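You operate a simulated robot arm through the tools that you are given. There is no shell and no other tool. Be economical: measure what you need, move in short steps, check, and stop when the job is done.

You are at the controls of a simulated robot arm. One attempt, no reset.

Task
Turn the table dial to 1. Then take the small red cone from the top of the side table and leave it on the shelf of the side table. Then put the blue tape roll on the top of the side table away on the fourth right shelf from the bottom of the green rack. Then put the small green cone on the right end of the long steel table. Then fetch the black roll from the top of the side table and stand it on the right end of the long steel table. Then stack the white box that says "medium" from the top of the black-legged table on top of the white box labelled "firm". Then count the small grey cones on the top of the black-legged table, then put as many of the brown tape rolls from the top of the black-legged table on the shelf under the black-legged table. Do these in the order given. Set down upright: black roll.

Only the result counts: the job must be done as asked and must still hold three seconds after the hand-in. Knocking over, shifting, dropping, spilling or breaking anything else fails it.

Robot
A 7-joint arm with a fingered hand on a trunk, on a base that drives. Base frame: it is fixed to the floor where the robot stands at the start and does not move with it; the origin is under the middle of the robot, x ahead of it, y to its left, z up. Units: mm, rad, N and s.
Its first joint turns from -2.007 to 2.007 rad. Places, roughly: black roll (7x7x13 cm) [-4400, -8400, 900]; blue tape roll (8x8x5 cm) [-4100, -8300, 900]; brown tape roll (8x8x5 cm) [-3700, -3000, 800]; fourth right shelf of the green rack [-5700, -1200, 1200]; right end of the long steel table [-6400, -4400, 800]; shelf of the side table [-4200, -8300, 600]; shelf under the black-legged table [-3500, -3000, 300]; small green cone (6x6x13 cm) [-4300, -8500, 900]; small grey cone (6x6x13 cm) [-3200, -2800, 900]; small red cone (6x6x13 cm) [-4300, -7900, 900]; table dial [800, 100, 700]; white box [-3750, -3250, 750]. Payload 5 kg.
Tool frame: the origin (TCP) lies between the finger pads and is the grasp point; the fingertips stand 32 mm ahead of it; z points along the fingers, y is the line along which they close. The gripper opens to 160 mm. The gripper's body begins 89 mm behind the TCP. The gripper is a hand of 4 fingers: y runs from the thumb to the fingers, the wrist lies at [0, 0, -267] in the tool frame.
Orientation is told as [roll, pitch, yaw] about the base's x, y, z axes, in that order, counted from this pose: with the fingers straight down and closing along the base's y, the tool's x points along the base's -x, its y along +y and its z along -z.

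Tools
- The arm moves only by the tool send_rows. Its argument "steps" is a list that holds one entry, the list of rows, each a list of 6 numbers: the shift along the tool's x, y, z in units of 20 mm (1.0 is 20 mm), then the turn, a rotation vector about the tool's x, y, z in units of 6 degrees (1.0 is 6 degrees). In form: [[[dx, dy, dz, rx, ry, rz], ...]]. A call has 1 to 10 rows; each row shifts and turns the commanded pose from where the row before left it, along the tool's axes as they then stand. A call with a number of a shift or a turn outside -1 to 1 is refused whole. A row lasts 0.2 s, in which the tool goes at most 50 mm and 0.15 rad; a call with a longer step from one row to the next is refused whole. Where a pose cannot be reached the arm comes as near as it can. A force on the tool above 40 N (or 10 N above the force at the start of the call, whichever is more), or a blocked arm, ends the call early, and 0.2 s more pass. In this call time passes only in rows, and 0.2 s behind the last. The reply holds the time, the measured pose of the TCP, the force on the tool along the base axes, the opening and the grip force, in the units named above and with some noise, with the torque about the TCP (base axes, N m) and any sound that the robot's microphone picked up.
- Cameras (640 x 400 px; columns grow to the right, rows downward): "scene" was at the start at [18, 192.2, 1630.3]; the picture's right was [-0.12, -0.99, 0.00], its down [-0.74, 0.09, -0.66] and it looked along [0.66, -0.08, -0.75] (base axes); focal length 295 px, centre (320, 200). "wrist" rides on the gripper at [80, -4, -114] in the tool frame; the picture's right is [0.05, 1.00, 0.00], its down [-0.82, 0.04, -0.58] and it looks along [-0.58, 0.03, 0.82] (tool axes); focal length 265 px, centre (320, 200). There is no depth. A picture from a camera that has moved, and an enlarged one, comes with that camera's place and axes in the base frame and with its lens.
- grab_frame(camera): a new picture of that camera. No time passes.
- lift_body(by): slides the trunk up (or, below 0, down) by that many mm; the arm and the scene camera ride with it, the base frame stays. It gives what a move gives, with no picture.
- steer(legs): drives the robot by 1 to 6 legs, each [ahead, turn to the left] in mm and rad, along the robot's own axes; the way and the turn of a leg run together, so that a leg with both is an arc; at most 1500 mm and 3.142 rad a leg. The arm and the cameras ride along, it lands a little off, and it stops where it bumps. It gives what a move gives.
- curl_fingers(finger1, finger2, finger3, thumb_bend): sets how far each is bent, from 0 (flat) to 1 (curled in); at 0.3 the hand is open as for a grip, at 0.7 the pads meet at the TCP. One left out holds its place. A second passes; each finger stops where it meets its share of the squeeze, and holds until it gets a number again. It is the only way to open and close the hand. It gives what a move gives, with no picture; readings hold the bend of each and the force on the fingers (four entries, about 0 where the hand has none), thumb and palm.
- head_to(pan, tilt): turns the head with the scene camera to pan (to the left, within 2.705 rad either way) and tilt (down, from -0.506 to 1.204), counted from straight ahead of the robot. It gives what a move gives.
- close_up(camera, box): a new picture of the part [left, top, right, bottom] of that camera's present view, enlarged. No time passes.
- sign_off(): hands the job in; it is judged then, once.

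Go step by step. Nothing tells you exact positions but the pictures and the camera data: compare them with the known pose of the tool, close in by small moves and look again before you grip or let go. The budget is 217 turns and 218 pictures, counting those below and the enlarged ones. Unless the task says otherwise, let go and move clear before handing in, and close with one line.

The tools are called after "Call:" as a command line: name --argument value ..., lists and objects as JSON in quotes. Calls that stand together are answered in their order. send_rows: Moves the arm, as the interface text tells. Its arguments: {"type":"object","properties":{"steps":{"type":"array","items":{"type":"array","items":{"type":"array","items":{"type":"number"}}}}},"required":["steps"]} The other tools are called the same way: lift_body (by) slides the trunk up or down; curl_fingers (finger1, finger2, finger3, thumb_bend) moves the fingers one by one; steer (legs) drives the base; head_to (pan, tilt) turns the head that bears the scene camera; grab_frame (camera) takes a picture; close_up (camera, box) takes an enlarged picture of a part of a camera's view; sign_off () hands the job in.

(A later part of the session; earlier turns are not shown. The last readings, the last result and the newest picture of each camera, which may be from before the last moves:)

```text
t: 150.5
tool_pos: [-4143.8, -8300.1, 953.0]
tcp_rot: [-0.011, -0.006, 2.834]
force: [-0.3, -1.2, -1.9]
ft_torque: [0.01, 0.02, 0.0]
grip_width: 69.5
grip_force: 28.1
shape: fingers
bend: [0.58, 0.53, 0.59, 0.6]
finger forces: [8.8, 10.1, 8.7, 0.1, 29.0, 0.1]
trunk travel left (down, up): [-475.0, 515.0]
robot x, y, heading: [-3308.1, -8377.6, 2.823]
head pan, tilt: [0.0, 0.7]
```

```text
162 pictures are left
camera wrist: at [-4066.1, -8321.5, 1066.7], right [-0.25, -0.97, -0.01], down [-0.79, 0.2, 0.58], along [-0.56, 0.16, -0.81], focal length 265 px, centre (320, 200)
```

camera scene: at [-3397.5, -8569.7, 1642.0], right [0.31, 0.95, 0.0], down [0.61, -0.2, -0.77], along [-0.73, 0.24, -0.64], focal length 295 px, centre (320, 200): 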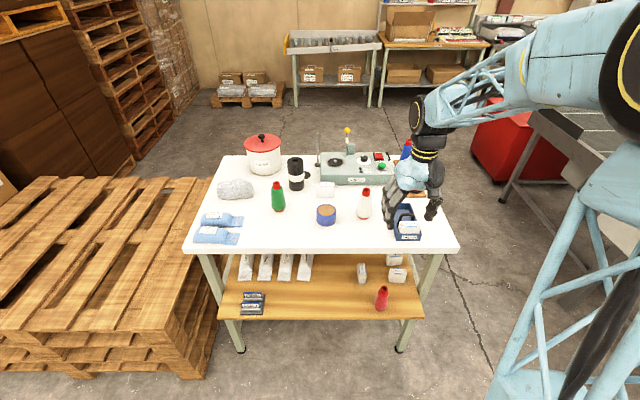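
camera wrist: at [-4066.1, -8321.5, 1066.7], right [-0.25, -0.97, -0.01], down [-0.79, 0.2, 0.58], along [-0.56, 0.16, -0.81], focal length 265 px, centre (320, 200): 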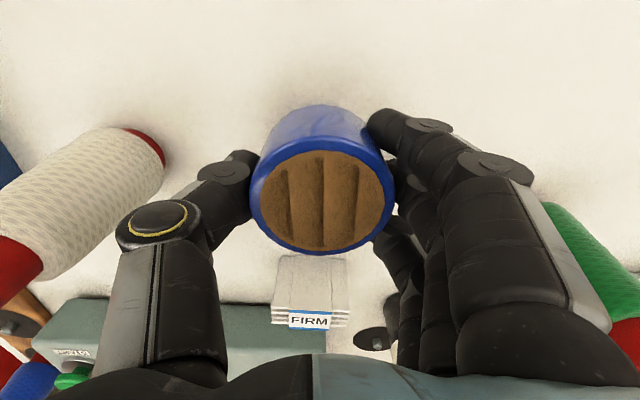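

The tape roll is held. I'll lift, pull the arm in, and look toward the route west and north.

Call:
send_rows --steps '[[[0, 0, -1, 0, 0, 0], [0, 0, -1, 0, 0, 0], [0, 0, -1, 0, 0, 0], [0, 0, -1, 0, 0, 0], [0, 0, -1, 0, 0, 0], [0, 0, -1, 0, 0, 0], [0, 0, -1, 0, 0, 0], [0, 0, -1, 0, 0, 0], [0, 0, -1, 0, 0, 0]]]'

Call:
send_rows --steps '[[[1, -0.7, 0, 0, 0, 0], [1, -0.7, 0, 0, 0, 0], [1, -0.7, 0, 0, 0, 0], [1, -0.7, 0, 0, 0, 0], [1, -0.7, 0, 0, 0, 0], [1, -0.7, 0, 0, 0, 0], [1, -0.7, 0, 0, 0, 0], [1, -0.7, 0, 0, 0, 0], [1, -0.7, 0, 0, 0, 0], [1, -0.7, 0, 0, 0, 0]]]'

Call:
send_rows --steps '[[[1, -0.7, 0, 0, 0, 0], [1, -0.7, 0, 0, 0, 0], [1, -0.7, 0, 0, 0, 0], [1, 0, 0, 0, 0, 0]]]'

Call:
head_to --pan -0.9 --tilt 0.35

Call:
grab_frame --camera "scene"

Call:
head_to --pan -1.6 --tilt 0.35

Call:
grab_frame --camera "scene"

```text
t: 152.5
tool_pos: [-4140.7, -8301.6, 1134.2]
tcp_rot: [-0.011, -0.006, 2.836]
force: [0.0, -0.1, -1.4]
ft_torque: [-0.02, 0.04, -0.01]
grip_width: 69.6
grip_force: 29.0
shape: fingers
bend: [0.58, 0.53, 0.59, 0.6]
finger forces: [9.3, 10.4, 9.2, 0.0, 28.9, 0.1]
trunk travel left (down, up): [-475.0, 515.0]
robot x, y, heading: [-3308.3, -8382.9, 2.826]
head pan, tilt: [0.0, 0.7]
```

```text
t: 154.7
tool_pos: [-3906.8, -8229.4, 1138.3]
tcp_rot: [-0.008, -0.006, 2.835]
force: [-0.4, 1.0, -0.6]
ft_torque: [0.0, -0.02, 0.0]
grip_width: 69.4
grip_force: 29.3
shape: fingers
bend: [0.58, 0.53, 0.59, 0.6]
finger forces: [9.3, 10.7, 9.7, 0.0, 28.9, 0.0]
trunk travel left (down, up): [-475.0, 515.0]
robot x, y, heading: [-3309.9, -8385.2, 2.823]
head pan, tilt: [0.0, 0.7]
```

```text
t: 155.7
tool_pos: [-3819.5, -8213.5, 1135.4]
tcp_rot: [-0.011, -0.007, 2.836]
force: [-0.3, -0.5, -1.7]
ft_torque: [0.04, 0.03, -0.01]
grip_width: 69.6
grip_force: 28.8
shape: fingers
bend: [0.58, 0.53, 0.59, 0.6]
finger forces: [9.5, 10.5, 9.8, 0.0, 28.6, 0.0]
trunk travel left (down, up): [-475.0, 515.0]
robot x, y, heading: [-3310.3, -8380.5, 2.822]
head pan, tilt: [0.0, 0.7]
```

```text
t: 156.9
tool_pos: [-3819.6, -8213.8, 1135.1]
tcp_rot: [-0.01, -0.007, 2.834]
force: [0.7, 0.2, -1.9]
ft_torque: [0.01, -0.02, 0.03]
grip_width: 69.5
grip_force: 29.2
shape: fingers
bend: [0.58, 0.53, 0.59, 0.6]
finger forces: [9.5, 10.5, 9.8, 0.1, 28.7, 0.0]
trunk travel left (down, up): [-475.0, 515.0]
robot x, y, heading: [-3309.1, -8387.1, 2.826]
head pan, tilt: [-0.901, 0.351]
```

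```text
161 pictures are left
camera scene: at [-3349.1, -8508.7, 1673.4], right [0.94, 0.35, 0.0], down [0.12, -0.32, -0.94], along [-0.32, 0.88, -0.34], focal length 295 px, centre (320, 200)
```

scene: 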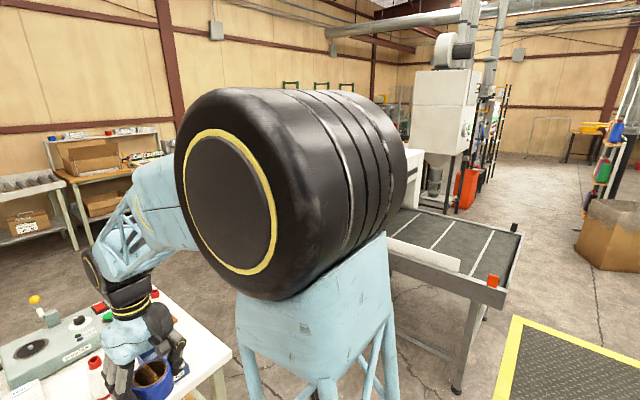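

```text
t: 158.0
tool_pos: [-3820.1, -8213.3, 1134.8]
tcp_rot: [-0.01, -0.007, 2.836]
force: [-0.2, 0.0, 0.1]
ft_torque: [-0.02, -0.03, 0.03]
grip_width: 69.4
grip_force: 29.2
shape: fingers
bend: [0.58, 0.53, 0.59, 0.6]
finger forces: [9.6, 10.5, 9.7, 0.0, 28.7, 0.0]
trunk travel left (down, up): [-475.0, 515.0]
robot x, y, heading: [-3308.5, -8381.7, 2.825]
head pan, tilt: [-1.6, 0.351]
```

```text
160 pictures are left
camera scene: at [-3285.3, -8508.6, 1673.5], right [0.94, -0.34, 0.0], down [-0.12, -0.32, -0.94], along [0.32, 0.88, -0.34], focal length 295 px, centre (320, 200)
```

scene: 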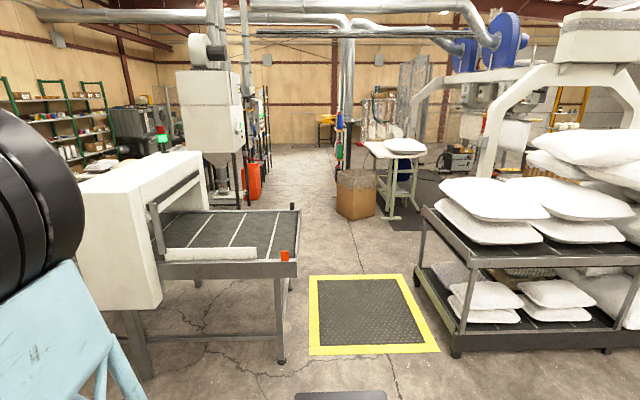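

I can see the green rack by the west wall. I'll go through the gap between the side table and the conveyor machine, then north through the west aisle.

Call:
steer --legs '[[0, -1.22], [800, 0], [0, 1.2]]'

Call:
head_to --pan 0 --tilt 0.45

Call:
grab_frame --camera "scene"

```text
t: 168.7
tool_pos: [-3850.4, -7392.1, 1135.2]
tcp_rot: [-0.011, -0.006, 2.822]
force: [0.2, 0.0, -1.1]
ft_torque: [0.02, 0.0, 0.02]
grip_width: 69.2
grip_force: 28.6
shape: fingers
bend: [0.58, 0.53, 0.59, 0.6]
finger forces: [8.1, 10.6, 9.9, 0.1, 28.3, 0.0]
trunk travel left (down, up): [-475.0, 515.0]
robot x, y, heading: [-3342.8, -7565.2, 2.81]
head pan, tilt: [-1.6, 0.351]
```

```text
t: 170.3
tool_pos: [-3850.3, -7392.0, 1135.4]
tcp_rot: [-0.01, -0.007, 2.821]
force: [1.1, 0.0, -0.4]
ft_torque: [-0.01, 0.01, 0.01]
grip_width: 69.1
grip_force: 29.1
shape: fingers
bend: [0.58, 0.53, 0.59, 0.6]
finger forces: [8.0, 10.7, 9.9, 0.0, 28.4, 0.1]
trunk travel left (down, up): [-475.0, 515.0]
robot x, y, heading: [-3341.9, -7565.1, 2.808]
head pan, tilt: [0.0, 0.45]
```

```text
159 pictures are left
camera scene: at [-3439.3, -7750.6, 1664.2], right [0.33, 0.95, 0.0], down [0.41, -0.14, -0.9], along [-0.85, 0.29, -0.44], focal length 295 px, centre (320, 200)
```

scene: 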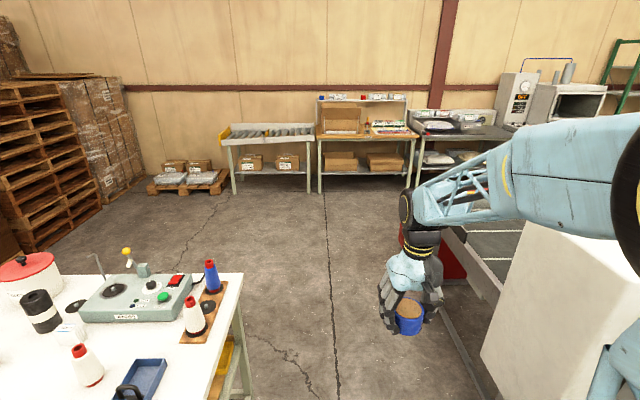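

Call:
steer --legs '[[750, 0], [750, 0]]'

Call:
head_to --pan -0.7 --tilt 0.35

Call:
grab_frame --camera "scene"

Call:
head_to --pan -1.5 --tilt 0.35

Call:
grab_frame --camera "scene"

```text
t: 178.0
tool_pos: [-5265.8, -6904.9, 1135.4]
tcp_rot: [-0.009, -0.006, 2.819]
force: [-0.9, -0.1, -1.3]
ft_torque: [-0.01, -0.05, -0.01]
grip_width: 69.1
grip_force: 29.1
shape: fingers
bend: [0.58, 0.53, 0.59, 0.6]
finger forces: [8.2, 10.7, 9.9, 0.1, 28.4, 0.0]
trunk travel left (down, up): [-475.0, 515.0]
robot x, y, heading: [-4758.6, -7084.3, 2.807]
head pan, tilt: [0.0, 0.45]
```

```text
t: 179.1
tool_pos: [-5265.3, -6905.6, 1135.0]
tcp_rot: [-0.009, -0.008, 2.818]
force: [0.2, 0.0, 0.1]
ft_torque: [-0.02, -0.03, -0.01]
grip_width: 68.9
grip_force: 28.9
shape: fingers
bend: [0.58, 0.53, 0.59, 0.6]
finger forces: [8.2, 10.7, 9.8, 0.1, 28.4, 0.1]
trunk travel left (down, up): [-475.0, 515.0]
robot x, y, heading: [-4757.6, -7082.4, 2.813]
head pan, tilt: [-0.7, 0.351]
```

```text
158 pictures are left
camera scene: at [-4815.6, -7215.9, 1673.5], right [0.86, 0.51, 0.0], down [0.18, -0.3, -0.94], along [-0.48, 0.81, -0.34], focal length 295 px, centre (320, 200)
```

scene: 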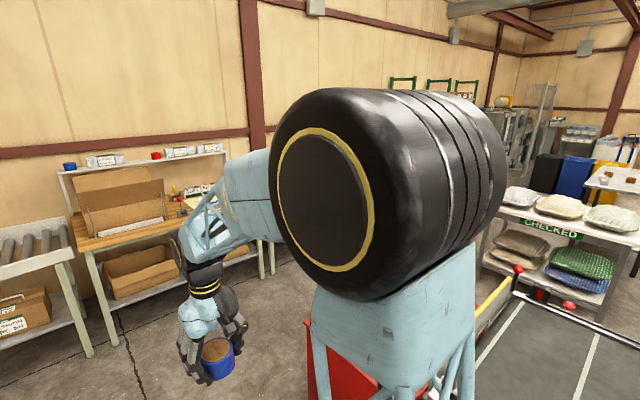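

```text
t: 180.2
tool_pos: [-5264.9, -6906.0, 1133.7]
tcp_rot: [-0.012, -0.007, 2.819]
force: [0.5, 0.1, -2.2]
ft_torque: [0.0, -0.01, -0.02]
grip_width: 68.9
grip_force: 28.5
shape: fingers
bend: [0.58, 0.53, 0.59, 0.6]
finger forces: [8.2, 10.7, 9.9, 0.0, 28.4, 0.1]
trunk travel left (down, up): [-475.0, 515.0]
robot x, y, heading: [-4759.2, -7082.4, 2.808]
head pan, tilt: [-1.499, 0.351]
```

```text
157 pictures are left
camera scene: at [-4743.9, -7206.0, 1673.5], right [0.97, -0.26, 0.0], down [-0.09, -0.33, -0.94], along [0.24, 0.91, -0.34], focal length 295 px, centre (320, 200)
```

scene: 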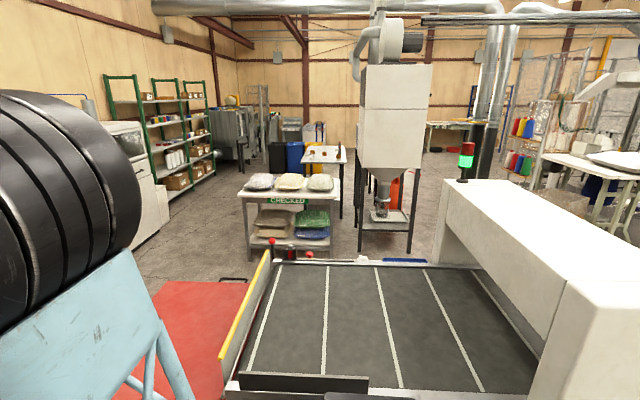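

The aisle is clear. I'll go round the red bin's west end and turn north.

Call:
steer --legs '[[629, 0], [629, 0], [0, -1.44]]'

Call:
head_to --pan 0.1 --tilt 0.4

Call:
grab_frame --camera "scene"

```text
t: 190.7
tool_pos: [-5878.4, -6129.8, 1134.1]
tcp_rot: [-0.009, -0.009, 1.402]
force: [-0.3, -0.8, -0.8]
ft_torque: [0.01, -0.03, 0.01]
grip_width: 68.9
grip_force: 28.3
shape: fingers
bend: [0.58, 0.53, 0.59, 0.6]
finger forces: [7.7, 10.7, 9.8, 0.1, 28.4, 0.0]
trunk travel left (down, up): [-475.0, 515.0]
robot x, y, heading: [-5977.2, -6659.0, 1.394]
head pan, tilt: [-1.499, 0.351]
```

```text
t: 192.3
tool_pos: [-5878.1, -6128.6, 1134.0]
tcp_rot: [-0.011, -0.007, 1.403]
force: [0.0, -0.1, -1.4]
ft_torque: [-0.03, 0.02, 0.02]
grip_width: 68.9
grip_force: 28.2
shape: fingers
bend: [0.58, 0.53, 0.59, 0.6]
finger forces: [7.7, 10.7, 9.9, 0.0, 28.4, 0.0]
trunk travel left (down, up): [-475.0, 515.0]
robot x, y, heading: [-5973.6, -6657.9, 1.393]
head pan, tilt: [0.099, 0.4]
```

```text
156 pictures are left
camera scene: at [-6179.1, -6589.2, 1668.9], right [1.0, -0.08, 0.0], down [-0.03, -0.39, -0.92], along [0.07, 0.92, -0.39], focal length 295 px, centre (320, 200)
```

scene: 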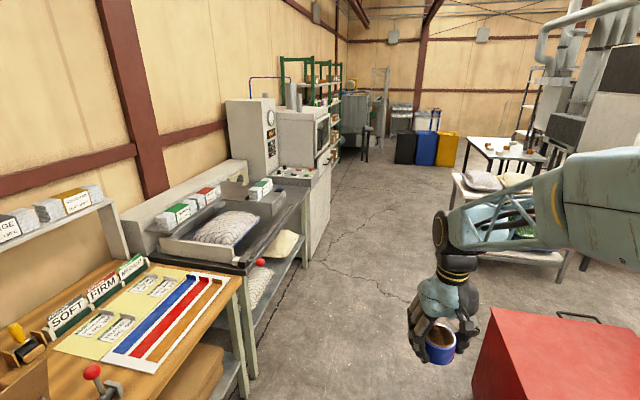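

I'll steer slightly left past the red bin, then bear right up the aisle.

Call:
steer --legs '[[0, 0.11], [550, 0], [550, 0], [0, -0.3]]'

Call:
grab_frame --camera "scene"

```text
t: 199.9
tool_pos: [-5696.1, -5028.9, 1134.3]
tcp_rot: [-0.008, -0.007, 1.211]
force: [-0.3, 0.7, -1.5]
ft_torque: [-0.02, -0.02, 0.0]
grip_width: 68.9
grip_force: 28.4
shape: fingers
bend: [0.58, 0.53, 0.59, 0.6]
finger forces: [7.7, 10.6, 9.9, 0.0, 28.3, 0.1]
trunk travel left (down, up): [-475.0, 515.0]
robot x, y, heading: [-5891.5, -5528.5, 1.196]
head pan, tilt: [0.099, 0.4]
```

```text
155 pictures are left
camera scene: at [-6077.4, -5422.9, 1668.9], right [0.96, -0.27, 0.0], down [-0.1, -0.37, -0.92], along [0.25, 0.89, -0.39], focal length 295 px, centre (320, 200)
```

scene: 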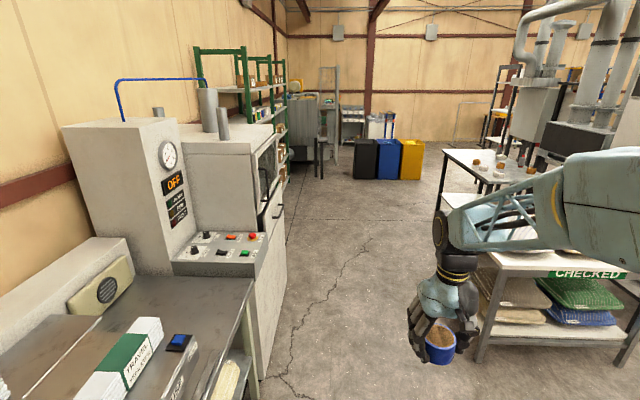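

Call:
steer --legs '[[770, 0], [770, 0], [0, 0.28]]'

Call:
grab_frame --camera "scene"

```text
t: 208.8
tool_pos: [-5249.0, -3558.0, 1135.2]
tcp_rot: [-0.011, -0.007, 1.463]
force: [-0.5, -0.2, -1.1]
ft_torque: [-0.01, -0.01, -0.03]
grip_width: 68.6
grip_force: 28.3
shape: fingers
bend: [0.58, 0.53, 0.59, 0.6]
finger forces: [7.6, 10.7, 9.9, 0.1, 28.3, 0.0]
trunk travel left (down, up): [-475.0, 515.0]
robot x, y, heading: [-5314.1, -4089.3, 1.452]
head pan, tilt: [0.099, 0.4]
```

```text
154 pictures are left
camera scene: at [-5521.7, -4035.2, 1668.9], right [1.0, -0.02, 0.0], down [-0.01, -0.39, -0.92], along [0.02, 0.92, -0.39], focal length 295 px, centre (320, 200)
```

scene: 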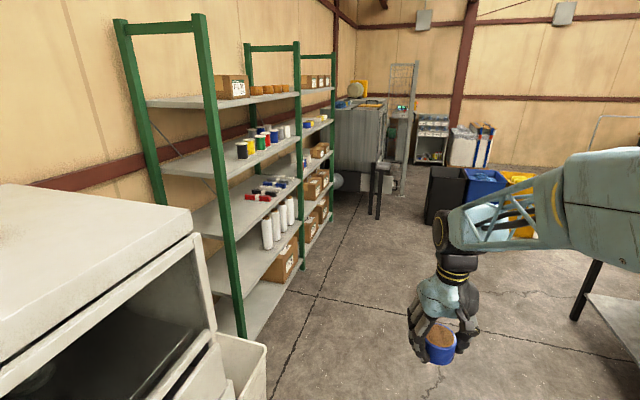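

Call:
close_up --camera "scene" --box '[230, 40, 350, 290]'

```text
1.60 times, centred on (290, 165) of scene
camera zoom: at [-5521.7, -4035.2, 1668.9], right [1.0, -0.02, 0.0], down [-0.01, -0.39, -0.92], along [0.02, 0.92, -0.39], focal length 472 px, centre (368, 256)
```

zoom: 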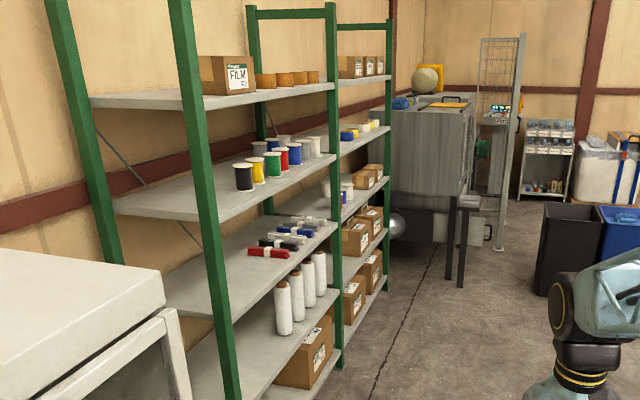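

The target is the right bay's shelf with a few tape rolls, fourth from the bottom. I'll drive in front of that bay.

Call:
steer --legs '[[0, -0.095], [1340, 0], [1340, 0], [0, 1.42]]'

Call:
head_to --pan 0.2 --tilt 0.4

Call:
grab_frame --camera "scene"

```text
t: 226.2
tool_pos: [-5279.5, -1289.8, 1135.5]
tcp_rot: [-0.012, -0.008, 2.84]
force: [-0.5, -0.2, -0.9]
ft_torque: [0.0, 0.01, 0.01]
grip_width: 68.7
grip_force: 28.3
shape: fingers
bend: [0.58, 0.53, 0.59, 0.6]
finger forces: [7.3, 10.7, 9.9, 0.0, 28.2, 0.0]
trunk travel left (down, up): [-475.0, 515.0]
robot x, y, heading: [-4766.7, -1452.3, 2.827]
head pan, tilt: [0.099, 0.4]
```

```text
t: 226.8
tool_pos: [-5279.6, -1289.3, 1133.2]
tcp_rot: [-0.01, -0.008, 2.843]
force: [0.6, 0.7, -1.2]
ft_torque: [0.0, -0.03, -0.01]
grip_width: 68.6
grip_force: 27.9
shape: fingers
bend: [0.58, 0.53, 0.59, 0.6]
finger forces: [7.3, 10.7, 9.8, 0.0, 28.2, 0.1]
trunk travel left (down, up): [-475.0, 515.0]
robot x, y, heading: [-4769.5, -1455.7, 2.826]
head pan, tilt: [0.201, 0.4]
```

```text
152 pictures are left
camera scene: at [-4865.8, -1657.6, 1668.9], right [0.11, 0.99, 0.0], down [0.39, -0.04, -0.92], along [-0.92, 0.1, -0.39], focal length 295 px, centre (320, 200)
```

scene: 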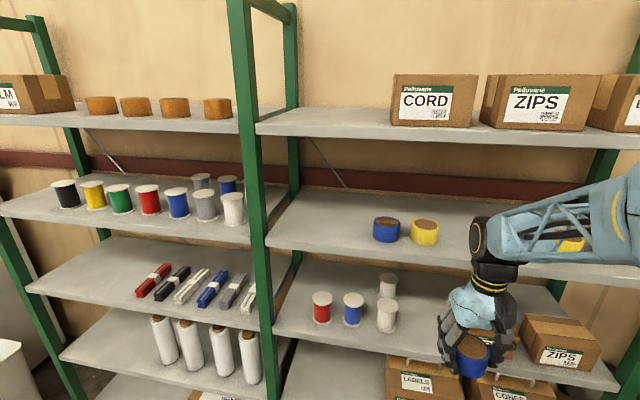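

The fourth shelf of the right bay is at about z=1225 with roughly 285 mm of headroom, so I'll insert with the hand leaning back. I'll lift the trunk and check the free space.

Call:
lift_body --by 200

Call:
grab_frame --camera "wrist"

Call:
head_to --pan 0.1 --tilt 0.7

Call:
grab_frame --camera "scene"

```text
t: 229.0
tool_pos: [-5279.3, -1288.8, 1335.8]
tcp_rot: [-0.009, -0.007, 2.841]
force: [-0.3, -0.6, -1.2]
ft_torque: [0.0, 0.0, 0.02]
grip_width: 68.4
grip_force: 28.1
shape: fingers
bend: [0.58, 0.52, 0.59, 0.6]
finger forces: [7.3, 10.7, 9.9, 0.1, 28.1, 0.0]
trunk travel left (down, up): [-675.0, 315.0]
robot x, y, heading: [-4766.2, -1454.5, 2.83]
head pan, tilt: [0.201, 0.4]
```

```text
151 pictures are left
camera wrist: at [-5202.2, -1309.7, 1448.3], right [-0.25, -0.97, -0.01], down [-0.79, 0.19, 0.58], along [-0.56, 0.15, -0.81], focal length 265 px, centre (320, 200)
```

wrist: 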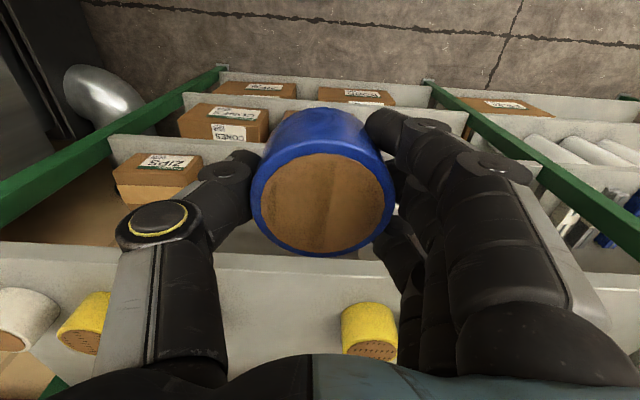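

```text
t: 229.8
tool_pos: [-5279.7, -1288.6, 1334.1]
tcp_rot: [-0.012, -0.007, 2.842]
force: [-0.4, -0.2, -0.7]
ft_torque: [-0.03, -0.03, 0.01]
grip_width: 68.9
grip_force: 28.0
shape: fingers
bend: [0.58, 0.52, 0.59, 0.6]
finger forces: [7.2, 10.8, 9.9, 0.1, 28.2, 0.0]
trunk travel left (down, up): [-675.0, 315.0]
robot x, y, heading: [-4768.2, -1452.8, 2.825]
head pan, tilt: [0.099, 0.7]
```

```text
150 pictures are left
camera scene: at [-4856.9, -1650.1, 1842.1], right [0.21, 0.98, 0.0], down [0.63, -0.14, -0.77], along [-0.75, 0.16, -0.64], focal length 295 px, centre (320, 200)
```

scene: 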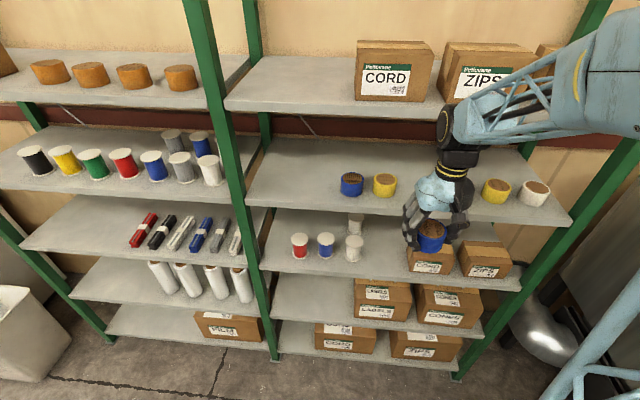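

Right bay, fourth shelf confirmed: there is a clear gap between the two yellow tape rolls. I'll align with the gap, lean the hand back 33° and approach.

Call:
send_rows --steps '[[[0, -1, 0, 0, 0, 0], [0, -1, 0, 0, 0, 0], [0, -1, 0, 0, 0, 0], [0, -1, 0, 0, 0, 0], [0, -0.9, 0.6, 0, -1, 0], [0, 0, 0, 0, -1, 0], [0, 0, 0, 0, -1, 0], [0, 0, 0, 0, -1, 0], [0, 0, 0, 0, -1, 0], [0, 0, 0, 0, -0.5, 0]]]'

Call:
send_rows --steps '[[[-0.84, 0, 0.54, 0, 0, 0], [-0.84, 0, 0.54, 0, 0, 0], [-0.84, 0, 0.54, 0, 0, 0], [-0.84, 0, 0.54, 0, 0, 0], [-0.84, 0, 0.54, 0, 0, 0], [-0.84, 0, 0.54, 0, 0, 0]]]'

Call:
grab_frame --camera "scene"

Call:
grab_frame --camera "wrist"

```text
t: 232.0
tool_pos: [-5249.1, -1195.0, 1323.3]
tcp_rot: [-0.013, -0.585, 2.849]
force: [-0.1, 0.4, -0.8]
ft_torque: [0.01, -0.02, 0.0]
grip_width: 68.3
grip_force: 29.0
shape: fingers
bend: [0.58, 0.52, 0.59, 0.6]
finger forces: [8.9, 10.8, 10.7, 0.1, 27.8, 0.0]
trunk travel left (down, up): [-675.0, 315.0]
robot x, y, heading: [-4766.2, -1450.1, 2.833]
head pan, tilt: [0.099, 0.7]
```

```text
t: 233.4
tool_pos: [-5366.5, -1159.6, 1324.0]
tcp_rot: [-0.01, -0.58, 2.847]
force: [0.0, 0.3, -0.8]
ft_torque: [0.01, 0.0, 0.01]
grip_width: 68.1
grip_force: 29.5
shape: fingers
bend: [0.58, 0.52, 0.59, 0.6]
finger forces: [8.7, 10.5, 10.8, 0.0, 27.9, 0.0]
trunk travel left (down, up): [-675.0, 315.0]
robot x, y, heading: [-4766.2, -1454.8, 2.823]
head pan, tilt: [0.099, 0.7]
```

```text
149 pictures are left
camera scene: at [-4857.5, -1649.6, 1842.0], right [0.21, 0.98, 0.0], down [0.63, -0.14, -0.76], along [-0.75, 0.16, -0.64], focal length 295 px, centre (320, 200)
```

scene: 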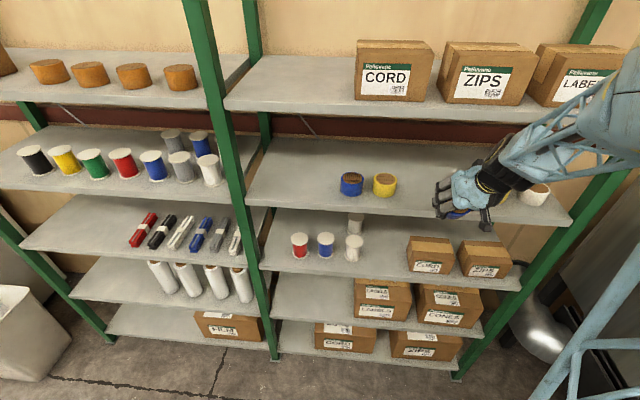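

```text
148 pictures are left
camera wrist: at [-5242.1, -1194.5, 1375.6], right [-0.25, -0.97, -0.04], down [-0.36, 0.06, 0.93], along [-0.9, 0.25, -0.37], focal length 265 px, centre (320, 200)
```

wrist: 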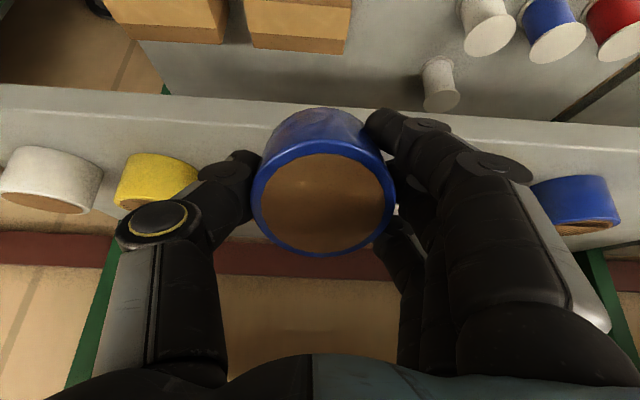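

Call:
send_rows --steps '[[[-0.84, 0, 0.54, 0, 0, 0], [-0.84, 0, 0.54, 0, 0, 0], [-0.84, 0, 0.54, 0, 0, 0], [-0.84, 0, 0.54, 0, 0, 0], [-0.42, 0, 0.27, 0, 0, 0]]]'

Call:
grab_frame --camera "wrist"

Call:
close_up --camera "scene" --box '[360, 120, 580, 270]'

```text
t: 234.6
tool_pos: [-5451.5, -1134.0, 1325.0]
tcp_rot: [-0.013, -0.583, 2.848]
force: [0.8, -0.4, -1.3]
ft_torque: [0.0, -0.02, 0.03]
grip_width: 68.0
grip_force: 29.1
shape: fingers
bend: [0.58, 0.52, 0.59, 0.6]
finger forces: [8.9, 10.7, 11.0, 0.0, 27.8, 0.0]
trunk travel left (down, up): [-675.0, 315.0]
robot x, y, heading: [-4768.5, -1450.5, 2.831]
head pan, tilt: [0.099, 0.7]
```

```text
147 pictures are left
camera wrist: at [-5327.2, -1168.9, 1376.7], right [-0.25, -0.97, -0.04], down [-0.36, 0.06, 0.93], along [-0.9, 0.25, -0.36], focal length 265 px, centre (320, 200)
```

wrist: 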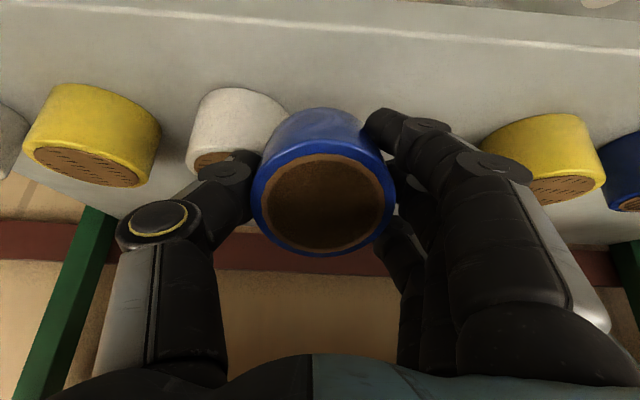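

```text
2.67 times, centred on (470, 195) of scene
camera zoom: at [-4857.0, -1649.9, 1842.1], right [0.21, 0.98, 0.0], down [0.63, -0.14, -0.76], along [-0.75, 0.16, -0.64], focal length 788 px, centre (-80, 213)
```

zoom: 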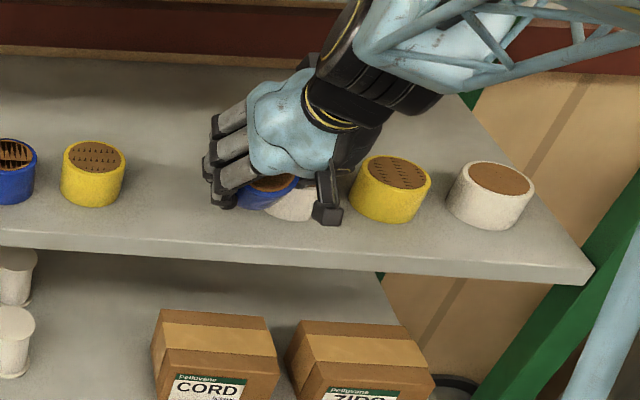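

A white roll was hidden behind the hand; the gap's middle is about 50 mm to the left. I'll shift there and lower.

Call:
send_rows --steps '[[[0, 1, 0, 0, 0, 0], [0, 1, 0, 0, 0, 0], [0, 0.5, 0, 0, 0, 0], [0.54, 0, 0.84, 0, 0, 0], [0.27, 0, 0.42, 0, 0, 0]]]'

Call:
grab_frame --camera "wrist"

Call:
close_up --camera "scene" --box '[360, 120, 580, 270]'

```text
t: 235.8
tool_pos: [-5466.5, -1180.5, 1295.2]
tcp_rot: [-0.014, -0.583, 2.849]
force: [-0.6, 0.3, -1.2]
ft_torque: [-0.03, 0.0, 0.02]
grip_width: 68.3
grip_force: 29.5
shape: fingers
bend: [0.58, 0.52, 0.59, 0.6]
finger forces: [9.1, 10.7, 11.0, 0.1, 27.8, 0.1]
trunk travel left (down, up): [-675.0, 315.0]
robot x, y, heading: [-4769.3, -1453.6, 2.828]
head pan, tilt: [0.099, 0.7]
```

```text
145 pictures are left
camera wrist: at [-5342.5, -1214.9, 1346.4], right [-0.25, -0.97, -0.04], down [-0.36, 0.06, 0.93], along [-0.9, 0.25, -0.36], focal length 265 px, centre (320, 200)
```

wrist: 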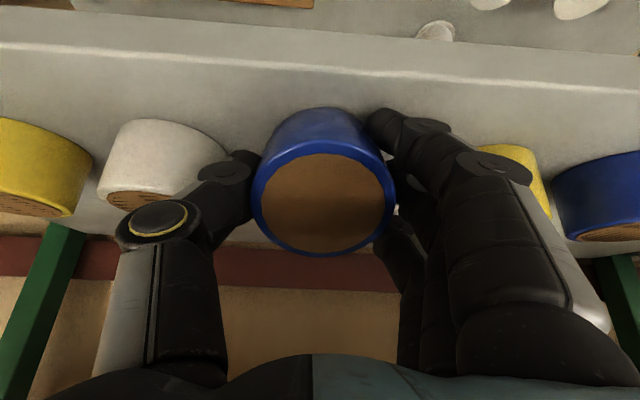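

```text
2.67 times, centred on (470, 195) of scene
camera zoom: at [-4856.8, -1650.1, 1842.1], right [0.21, 0.98, 0.0], down [0.63, -0.14, -0.76], along [-0.75, 0.16, -0.64], focal length 788 px, centre (-80, 213)
```

zoom: 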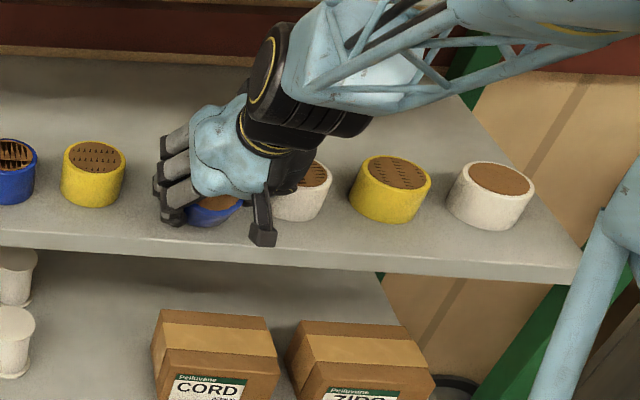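

Call:
send_rows --steps '[[[0.08, 0, 0.13, 0, 0, 0], [0.08, 0, 0.13, 0, 0, 0], [0.08, 0, 0.13, 0, 0, 0], [0.05, 0, 0.09, 0, 0, 0], [0.05, 0, 0.09, 0, 0, 0], [0.05, 0, 0.09, 0, 0, 0], [0.05, 0, 0.09, 0, 0, 0], [0.05, 0, 0.09, 0, 0, 0]]]'

```text
t: 236.7
tool_pos: [-5468.7, -1181.0, 1292.6]
tcp_rot: [-0.013, -0.599, 2.85]
force: [0.9, -1.2, 14.6]
ft_torque: [-0.41, -0.07, -0.05]
grip_width: 68.0
grip_force: 36.0
shape: fingers
bend: [0.61, 0.53, 0.59, 0.6]
finger forces: [21.8, 10.4, 11.3, 0.0, 29.3, 0.1]
trunk travel left (down, up): [-675.0, 315.0]
robot x, y, heading: [-4766.6, -1454.8, 2.826]
head pan, tilt: [0.099, 0.7]
stopped in row 4: the force on the tool passed its limit at 43 N (the readings are from after the stop); the commanded pose is now the measured one
```

Contact with the shelf; now I release gently.

Call:
curl_fingers --finger1 0.52 --finger2 0.48 --finger3 0.52 --thumb_bend 0.53

Call:
grab_frame --camera "wrist"

```text
t: 237.7
tool_pos: [-5469.4, -1179.4, 1293.7]
tcp_rot: [-0.012, -0.598, 2.85]
force: [-7.6, 4.3, 32.6]
ft_torque: [-0.92, 0.53, -0.31]
grip_width: 71.5
grip_force: 16.3
shape: fingers
bend: [0.61, 0.48, 0.52, 0.53]
finger forces: [31.9, 0.0, 0.0, 0.0, 0.4, 0.0]
trunk travel left (down, up): [-675.0, 315.0]
robot x, y, heading: [-4769.3, -1454.9, 2.831]
head pan, tilt: [0.099, 0.7]
```

```text
143 pictures are left
camera wrist: at [-5344.0, -1214.5, 1342.3], right [-0.25, -0.97, -0.04], down [-0.35, 0.05, 0.94], along [-0.9, 0.25, -0.35], focal length 265 px, centre (320, 200)
```

wrist: 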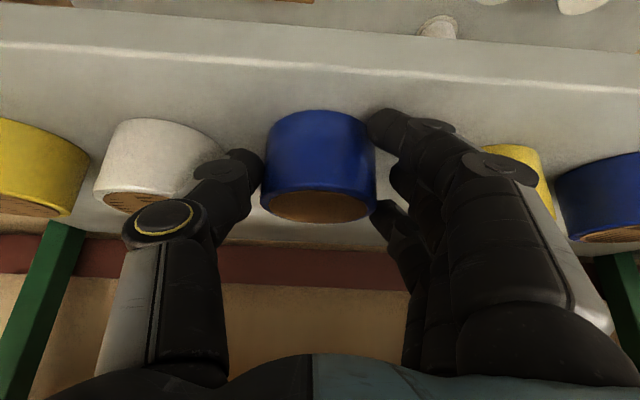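

The roll lies flat on the shelf. I'll lift off, open a little more and back out.

Call:
send_rows --steps '[[[-0.15, 0, -0.3, 0, 0, 0], [-0.2, 0, -0.3, 0, 0, 0]]]'

Call:
curl_fingers --finger1 0.46 --finger2 0.46 --finger3 0.48 --thumb_bend 0.49

Call:
send_rows --steps '[[[0, 0, -0.6, 0, 0, 0], [0, 0, -1, 0, 0, 0], [0.3, 0, -1, 0, 0, 0], [0.3, 0, -1, 0, 0, 0], [0.5, 0, -1, 0, 0, 0], [0.5, 0, -0.8, 0, 0, 0], [0.8, 0, -0.5, 0, 0, 0], [0.8, 0, -0.5, 0, 0, 0], [0.8, 0, -0.5, 0, 0, 0], [0.8, 0, -0.5, 0, 0, 0]]]'

Call:
grab_frame --camera "wrist"

Call:
grab_frame --camera "scene"

```text
t: 238.3
tool_pos: [-5465.6, -1182.1, 1302.2]
tcp_rot: [-0.011, -0.589, 2.848]
force: [0.0, 0.3, 0.0]
ft_torque: [-0.03, 0.03, -0.05]
grip_width: 81.4
grip_force: 0.1
shape: fingers
bend: [0.52, 0.48, 0.52, 0.53]
finger forces: [0.0, 0.0, 0.0, 0.0, 0.1, 0.1]
trunk travel left (down, up): [-675.0, 315.0]
robot x, y, heading: [-4769.4, -1455.2, 2.834]
head pan, tilt: [0.099, 0.7]
```

```text
t: 239.3
tool_pos: [-5467.6, -1181.9, 1305.8]
tcp_rot: [-0.011, -0.594, 2.847]
force: [0.0, -0.3, 0.0]
ft_torque: [0.02, 0.02, 0.02]
grip_width: 100.3
grip_force: 0.0
shape: fingers
bend: [0.46, 0.46, 0.48, 0.49]
finger forces: [0.1, 0.0, 0.1, 0.0, 0.0, 0.0]
trunk travel left (down, up): [-675.0, 315.0]
robot x, y, heading: [-4771.5, -1457.8, 2.83]
head pan, tilt: [0.099, 0.7]
```

```text
t: 241.5
tool_pos: [-5312.2, -1230.6, 1374.1]
tcp_rot: [-0.012, -0.593, 2.848]
force: [0.3, -0.6, 0.6]
ft_torque: [-0.03, -0.01, -0.03]
grip_width: 100.1
grip_force: 0.0
shape: fingers
bend: [0.46, 0.46, 0.48, 0.49]
finger forces: [0.0, 0.1, 0.1, 0.0, 0.0, 0.0]
trunk travel left (down, up): [-675.0, 315.0]
robot x, y, heading: [-4766.8, -1456.2, 2.83]
head pan, tilt: [0.099, 0.7]
```

```text
142 pictures are left
camera wrist: at [-5187.6, -1265.3, 1424.0], right [-0.25, -0.97, -0.04], down [-0.35, 0.05, 0.93], along [-0.9, 0.25, -0.35], focal length 265 px, centre (320, 200)
```

wrist: 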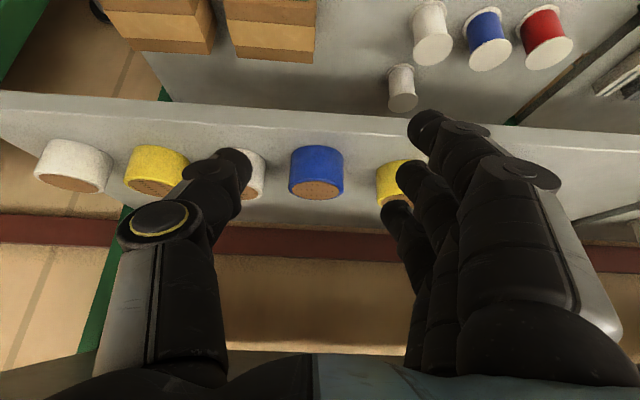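

```text
141 pictures are left
camera scene: at [-4855.9, -1650.4, 1842.1], right [0.21, 0.98, 0.0], down [0.63, -0.14, -0.77], along [-0.75, 0.16, -0.64], focal length 295 px, centre (320, 200)
```

scene: 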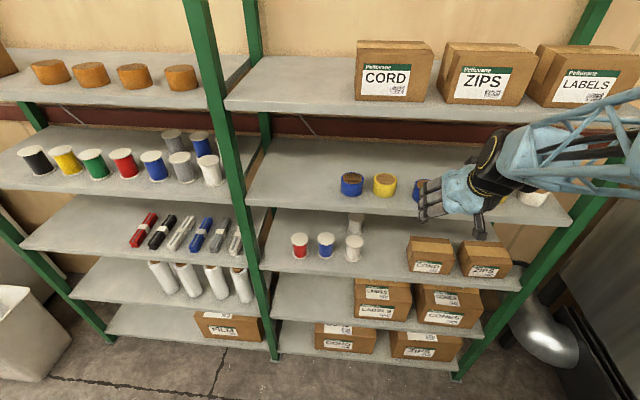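

The blue roll is in place on the fourth right shelf. I'll straighten the hand, lower the trunk and drive back toward the side table's west side for the green cone.

Call:
send_rows --steps '[[[0.8, 0, -0.5, 0, 1, 0], [0, 0, 0, 0, 1, 0], [0, 0, 0, 0, 1, 0], [0, 0, 0, 0, 1, 0], [0, 0, 0, 0, 1, 0], [0, 0, 0, 0, 0.6, 0]]]'

Call:
lift_body --by -200

Call:
steer --legs '[[0, 1.65], [1290, 0], [1290, 0]]'

```text
t: 242.9
tool_pos: [-5294.0, -1235.9, 1372.4]
tcp_rot: [-0.011, -0.005, 2.84]
force: [0.0, -0.2, 0.4]
ft_torque: [0.02, 0.01, -0.02]
grip_width: 100.4
grip_force: 0.1
shape: fingers
bend: [0.46, 0.46, 0.48, 0.49]
finger forces: [0.0, 0.0, 0.1, 0.0, 0.0, 0.0]
trunk travel left (down, up): [-675.0, 315.0]
robot x, y, heading: [-4770.1, -1456.1, 2.827]
head pan, tilt: [0.099, 0.7]
```

```text
t: 245.1
tool_pos: [-5295.1, -1234.0, 1173.1]
tcp_rot: [-0.011, -0.006, 2.841]
force: [-0.5, -0.2, 0.8]
ft_torque: [0.02, 0.0, 0.0]
grip_width: 100.9
grip_force: 0.1
shape: fingers
bend: [0.46, 0.46, 0.48, 0.49]
finger forces: [0.1, 0.0, 0.0, 0.0, 0.0, 0.0]
trunk travel left (down, up): [-475.0, 515.0]
robot x, y, heading: [-4766.3, -1453.3, 2.829]
head pan, tilt: [0.099, 0.7]
```

```text
t: 261.9
tool_pos: [-5405.0, -4526.5, 1174.3]
tcp_rot: [-0.012, -0.007, -1.753]
force: [-0.3, -0.3, -0.5]
ft_torque: [-0.01, 0.0, -0.03]
grip_width: 100.7
grip_force: 0.0
shape: fingers
bend: [0.46, 0.46, 0.48, 0.49]
finger forces: [0.1, 0.0, 0.0, 0.1, 0.0, 0.0]
trunk travel left (down, up): [-475.0, 515.0]
robot x, y, heading: [-5250.3, -3978.3, -1.762]
head pan, tilt: [0.099, 0.7]
```

Call:
steer --legs '[[0, -0.145], [822, 0], [822, 0], [0, 0.2]]'

Call:
head_to --pan 0 --tilt 0.4

Call:
grab_frame --camera "scene"

```text
t: 271.7
tool_pos: [-5922.1, -6082.2, 1172.6]
tcp_rot: [-0.009, -0.007, -1.707]
force: [0.1, -0.7, -0.1]
ft_torque: [-0.01, 0.04, -0.01]
grip_width: 100.7
grip_force: 0.1
shape: fingers
bend: [0.46, 0.46, 0.48, 0.49]
finger forces: [0.0, 0.0, 0.0, 0.0, 0.0, 0.0]
trunk travel left (down, up): [-475.0, 515.0]
robot x, y, heading: [-5792.8, -5526.8, -1.718]
head pan, tilt: [0.099, 0.7]
```

```text
t: 272.5
tool_pos: [-5921.3, -6082.4, 1173.2]
tcp_rot: [-0.011, -0.007, -1.707]
force: [-0.4, -0.8, 0.4]
ft_torque: [-0.01, 0.01, -0.01]
grip_width: 100.6
grip_force: 0.1
shape: fingers
bend: [0.46, 0.46, 0.48, 0.49]
finger forces: [0.1, 0.1, 0.0, 0.0, 0.0, 0.0]
trunk travel left (down, up): [-475.0, 515.0]
robot x, y, heading: [-5791.7, -5529.7, -1.713]
head pan, tilt: [0.0, 0.4]
```

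```text
140 pictures are left
camera scene: at [-5596.4, -5591.2, 1668.9], right [-0.99, 0.15, 0.0], down [0.06, 0.39, -0.92], along [-0.13, -0.91, -0.39], focal length 295 px, centre (320, 200)
```

scene: 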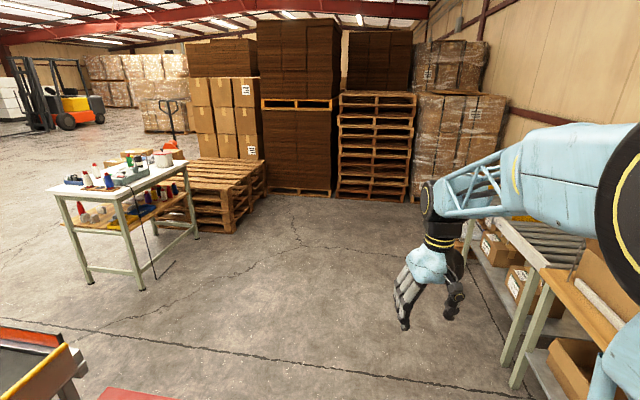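

Call:
steer --legs '[[930, 0], [0, 0.61], [900, 0], [600, 0]]'

Call:
head_to --pan 0.3 --tilt 0.6

Call:
grab_frame --camera "scene"

```text
t: 286.5
tool_pos: [-5040.0, -8337.2, 1174.1]
tcp_rot: [-0.01, -0.007, -1.104]
force: [-0.5, -0.3, -0.1]
ft_torque: [-0.04, 0.0, 0.02]
grip_width: 100.2
grip_force: 0.1
shape: fingers
bend: [0.46, 0.46, 0.48, 0.49]
finger forces: [0.1, 0.0, 0.1, 0.1, 0.0, 0.0]
trunk travel left (down, up): [-475.0, 515.0]
robot x, y, heading: [-5249.2, -7804.0, -1.116]
head pan, tilt: [0.0, 0.4]
```

```text
t: 287.3
tool_pos: [-5040.4, -8336.1, 1173.4]
tcp_rot: [-0.01, -0.006, -1.104]
force: [-0.6, 0.4, -0.1]
ft_torque: [-0.01, -0.01, -0.04]
grip_width: 100.4
grip_force: 0.1
shape: fingers
bend: [0.46, 0.46, 0.48, 0.49]
finger forces: [0.0, 0.0, 0.0, 0.0, 0.0, 0.0]
trunk travel left (down, up): [-475.0, 515.0]
robot x, y, heading: [-5245.4, -7808.3, -1.116]
head pan, tilt: [0.3, 0.6]
```

```text
139 pictures are left
camera scene: at [-5030.3, -7729.3, 1650.7], right [-0.73, -0.68, 0.0], down [-0.39, 0.41, -0.83], along [0.56, -0.6, -0.56], focal length 295 px, centre (320, 200)
```

scene: 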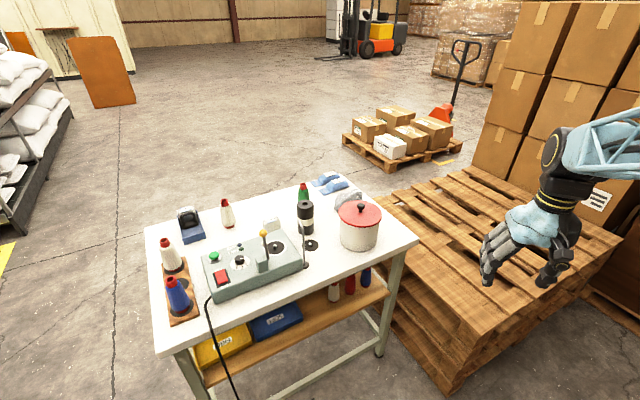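

I see the table from the west; green cone ≈ (-4272, -8453), black roll ≈ (-4385, -8352). I'll close in.

Call:
steer --legs '[[0, 0.285], [285, 0], [0, 0.51]]'

Call:
head_to --pan -0.1 --tilt 0.7

Call:
grab_frame --camera "scene"

Call:
grab_frame --camera "wrist"

```text
t: 291.7
tool_pos: [-4531.4, -8250.0, 1172.7]
tcp_rot: [-0.011, -0.006, -0.323]
force: [0.1, 0.7, -0.5]
ft_torque: [-0.01, 0.02, 0.01]
grip_width: 100.5
grip_force: 0.0
shape: fingers
bend: [0.46, 0.46, 0.48, 0.49]
finger forces: [0.1, 0.1, 0.1, 0.0, 0.1, 0.0]
trunk travel left (down, up): [-475.0, 515.0]
robot x, y, heading: [-5053.1, -8016.3, -0.331]
head pan, tilt: [0.3, 0.6]
```

```text
t: 292.6
tool_pos: [-4532.8, -8249.4, 1173.4]
tcp_rot: [-0.01, -0.007, -0.322]
force: [0.5, -0.8, 0.5]
ft_torque: [-0.01, 0.02, -0.03]
grip_width: 100.3
grip_force: 0.0
shape: fingers
bend: [0.46, 0.46, 0.48, 0.49]
finger forces: [0.0, 0.1, 0.0, 0.0, 0.1, 0.0]
trunk travel left (down, up): [-475.0, 515.0]
robot x, y, heading: [-5053.8, -8017.8, -0.336]
head pan, tilt: [-0.099, 0.7]
```

```text
138 pictures are left
camera scene: at [-4967.2, -7843.8, 1642.1], right [-0.42, -0.91, 0.0], down [-0.58, 0.27, -0.77], along [0.69, -0.32, -0.64], focal length 295 px, centre (320, 200)
```

scene: 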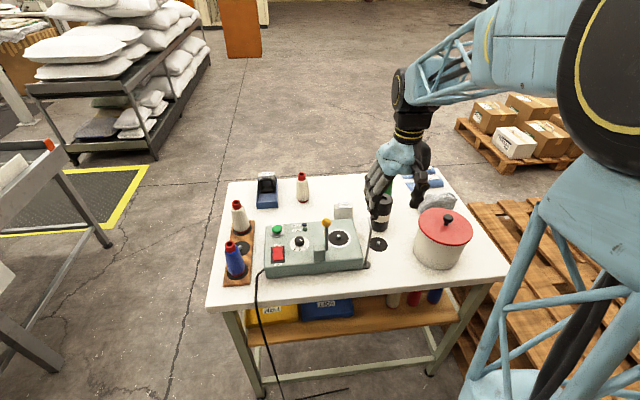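

```text
137 pictures are left
camera wrist: at [-4611.4, -8226.0, 1287.1], right [0.27, 0.96, -0.01], down [0.78, -0.21, 0.58], along [0.56, -0.16, -0.81], focal length 265 px, centre (320, 200)
```

wrist: 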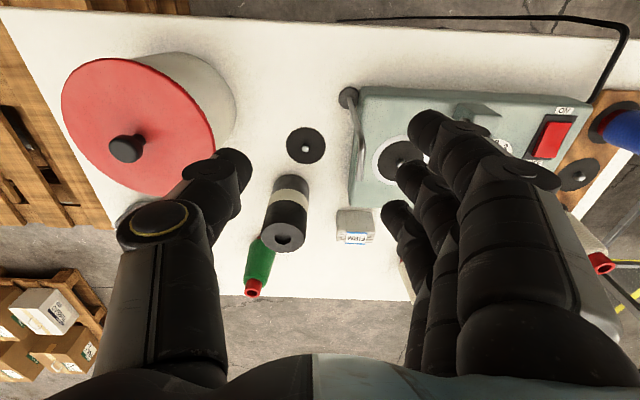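

Call:
send_rows --steps '[[[-1, -0.34, 0, 0, 0, 0], [-1, -0.34, 0, 0, 0, 0], [-1, -0.34, 0, 0, 0, 0], [-1, -0.34, 0, 0, 0, 0], [-1, -0.34, 0, 0, 0, 0], [-1, -0.34, 0, 0, 0, 0], [-1, -0.34, 0, 0, 0, 0], [-1, -0.34, 0, 0, 0, 0], [-1, -0.34, 0, 0, 0, 0], [-1, -0.34, 0, 0, 0, 0]]]'

Call:
send_rows --steps '[[[-1, -0.34, 0, 0, 0, 0], [-1, -0.34, 0, 0, 0, 0], [-1, -0.34, 0, 0, 0, 0], [-1, -0.34, 0, 0, 0, 0], [-1, -0.34, 0, 0, 0, 0], [-0.5, -0.2, 0, 0, 0, 0]]]'

Call:
curl_fingers --finger1 0.5 --finger2 0.5 --finger3 0.5 --thumb_bend 0.5

Call:
grab_frame --camera "wrist"

```text
t: 294.8
tool_pos: [-4361.4, -8373.7, 1175.9]
tcp_rot: [-0.011, -0.006, -0.323]
force: [0.4, -0.1, 0.1]
ft_torque: [-0.02, 0.0, 0.01]
grip_width: 100.6
grip_force: 0.1
shape: fingers
bend: [0.46, 0.46, 0.48, 0.49]
finger forces: [0.0, 0.1, 0.1, 0.0, 0.1, 0.0]
trunk travel left (down, up): [-475.0, 515.0]
robot x, y, heading: [-5057.4, -8023.3, -0.334]
head pan, tilt: [-0.099, 0.7]
```

```text
t: 296.2
tool_pos: [-4270.5, -8447.1, 1176.7]
tcp_rot: [-0.01, -0.007, -0.323]
force: [-0.2, 0.5, 0.2]
ft_torque: [0.02, 0.0, 0.04]
grip_width: 100.5
grip_force: 0.0
shape: fingers
bend: [0.46, 0.46, 0.48, 0.49]
finger forces: [0.1, 0.1, 0.1, 0.0, 0.1, 0.1]
trunk travel left (down, up): [-475.0, 515.0]
robot x, y, heading: [-5055.0, -8020.2, -0.334]
head pan, tilt: [-0.099, 0.7]
```

```text
t: 297.2
tool_pos: [-4270.2, -8447.7, 1178.1]
tcp_rot: [-0.011, -0.007, -0.323]
force: [0.3, -0.3, -0.5]
ft_torque: [-0.01, -0.02, -0.01]
grip_width: 92.1
grip_force: 0.1
shape: fingers
bend: [0.5, 0.5, 0.5, 0.5]
finger forces: [0.0, 0.0, 0.0, 0.1, 0.0, 0.0]
trunk travel left (down, up): [-475.0, 515.0]
robot x, y, heading: [-5049.5, -8017.4, -0.332]
head pan, tilt: [-0.099, 0.7]
```

```text
136 pictures are left
camera wrist: at [-4350.1, -8424.3, 1291.4], right [0.27, 0.96, -0.01], down [0.78, -0.21, 0.58], along [0.56, -0.16, -0.81], focal length 265 px, centre (320, 200)
```

wrist: 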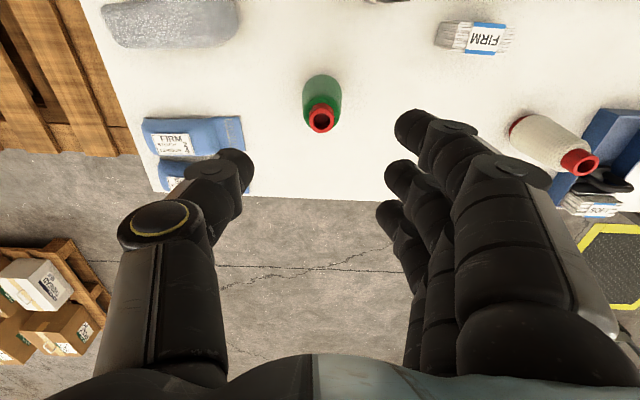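

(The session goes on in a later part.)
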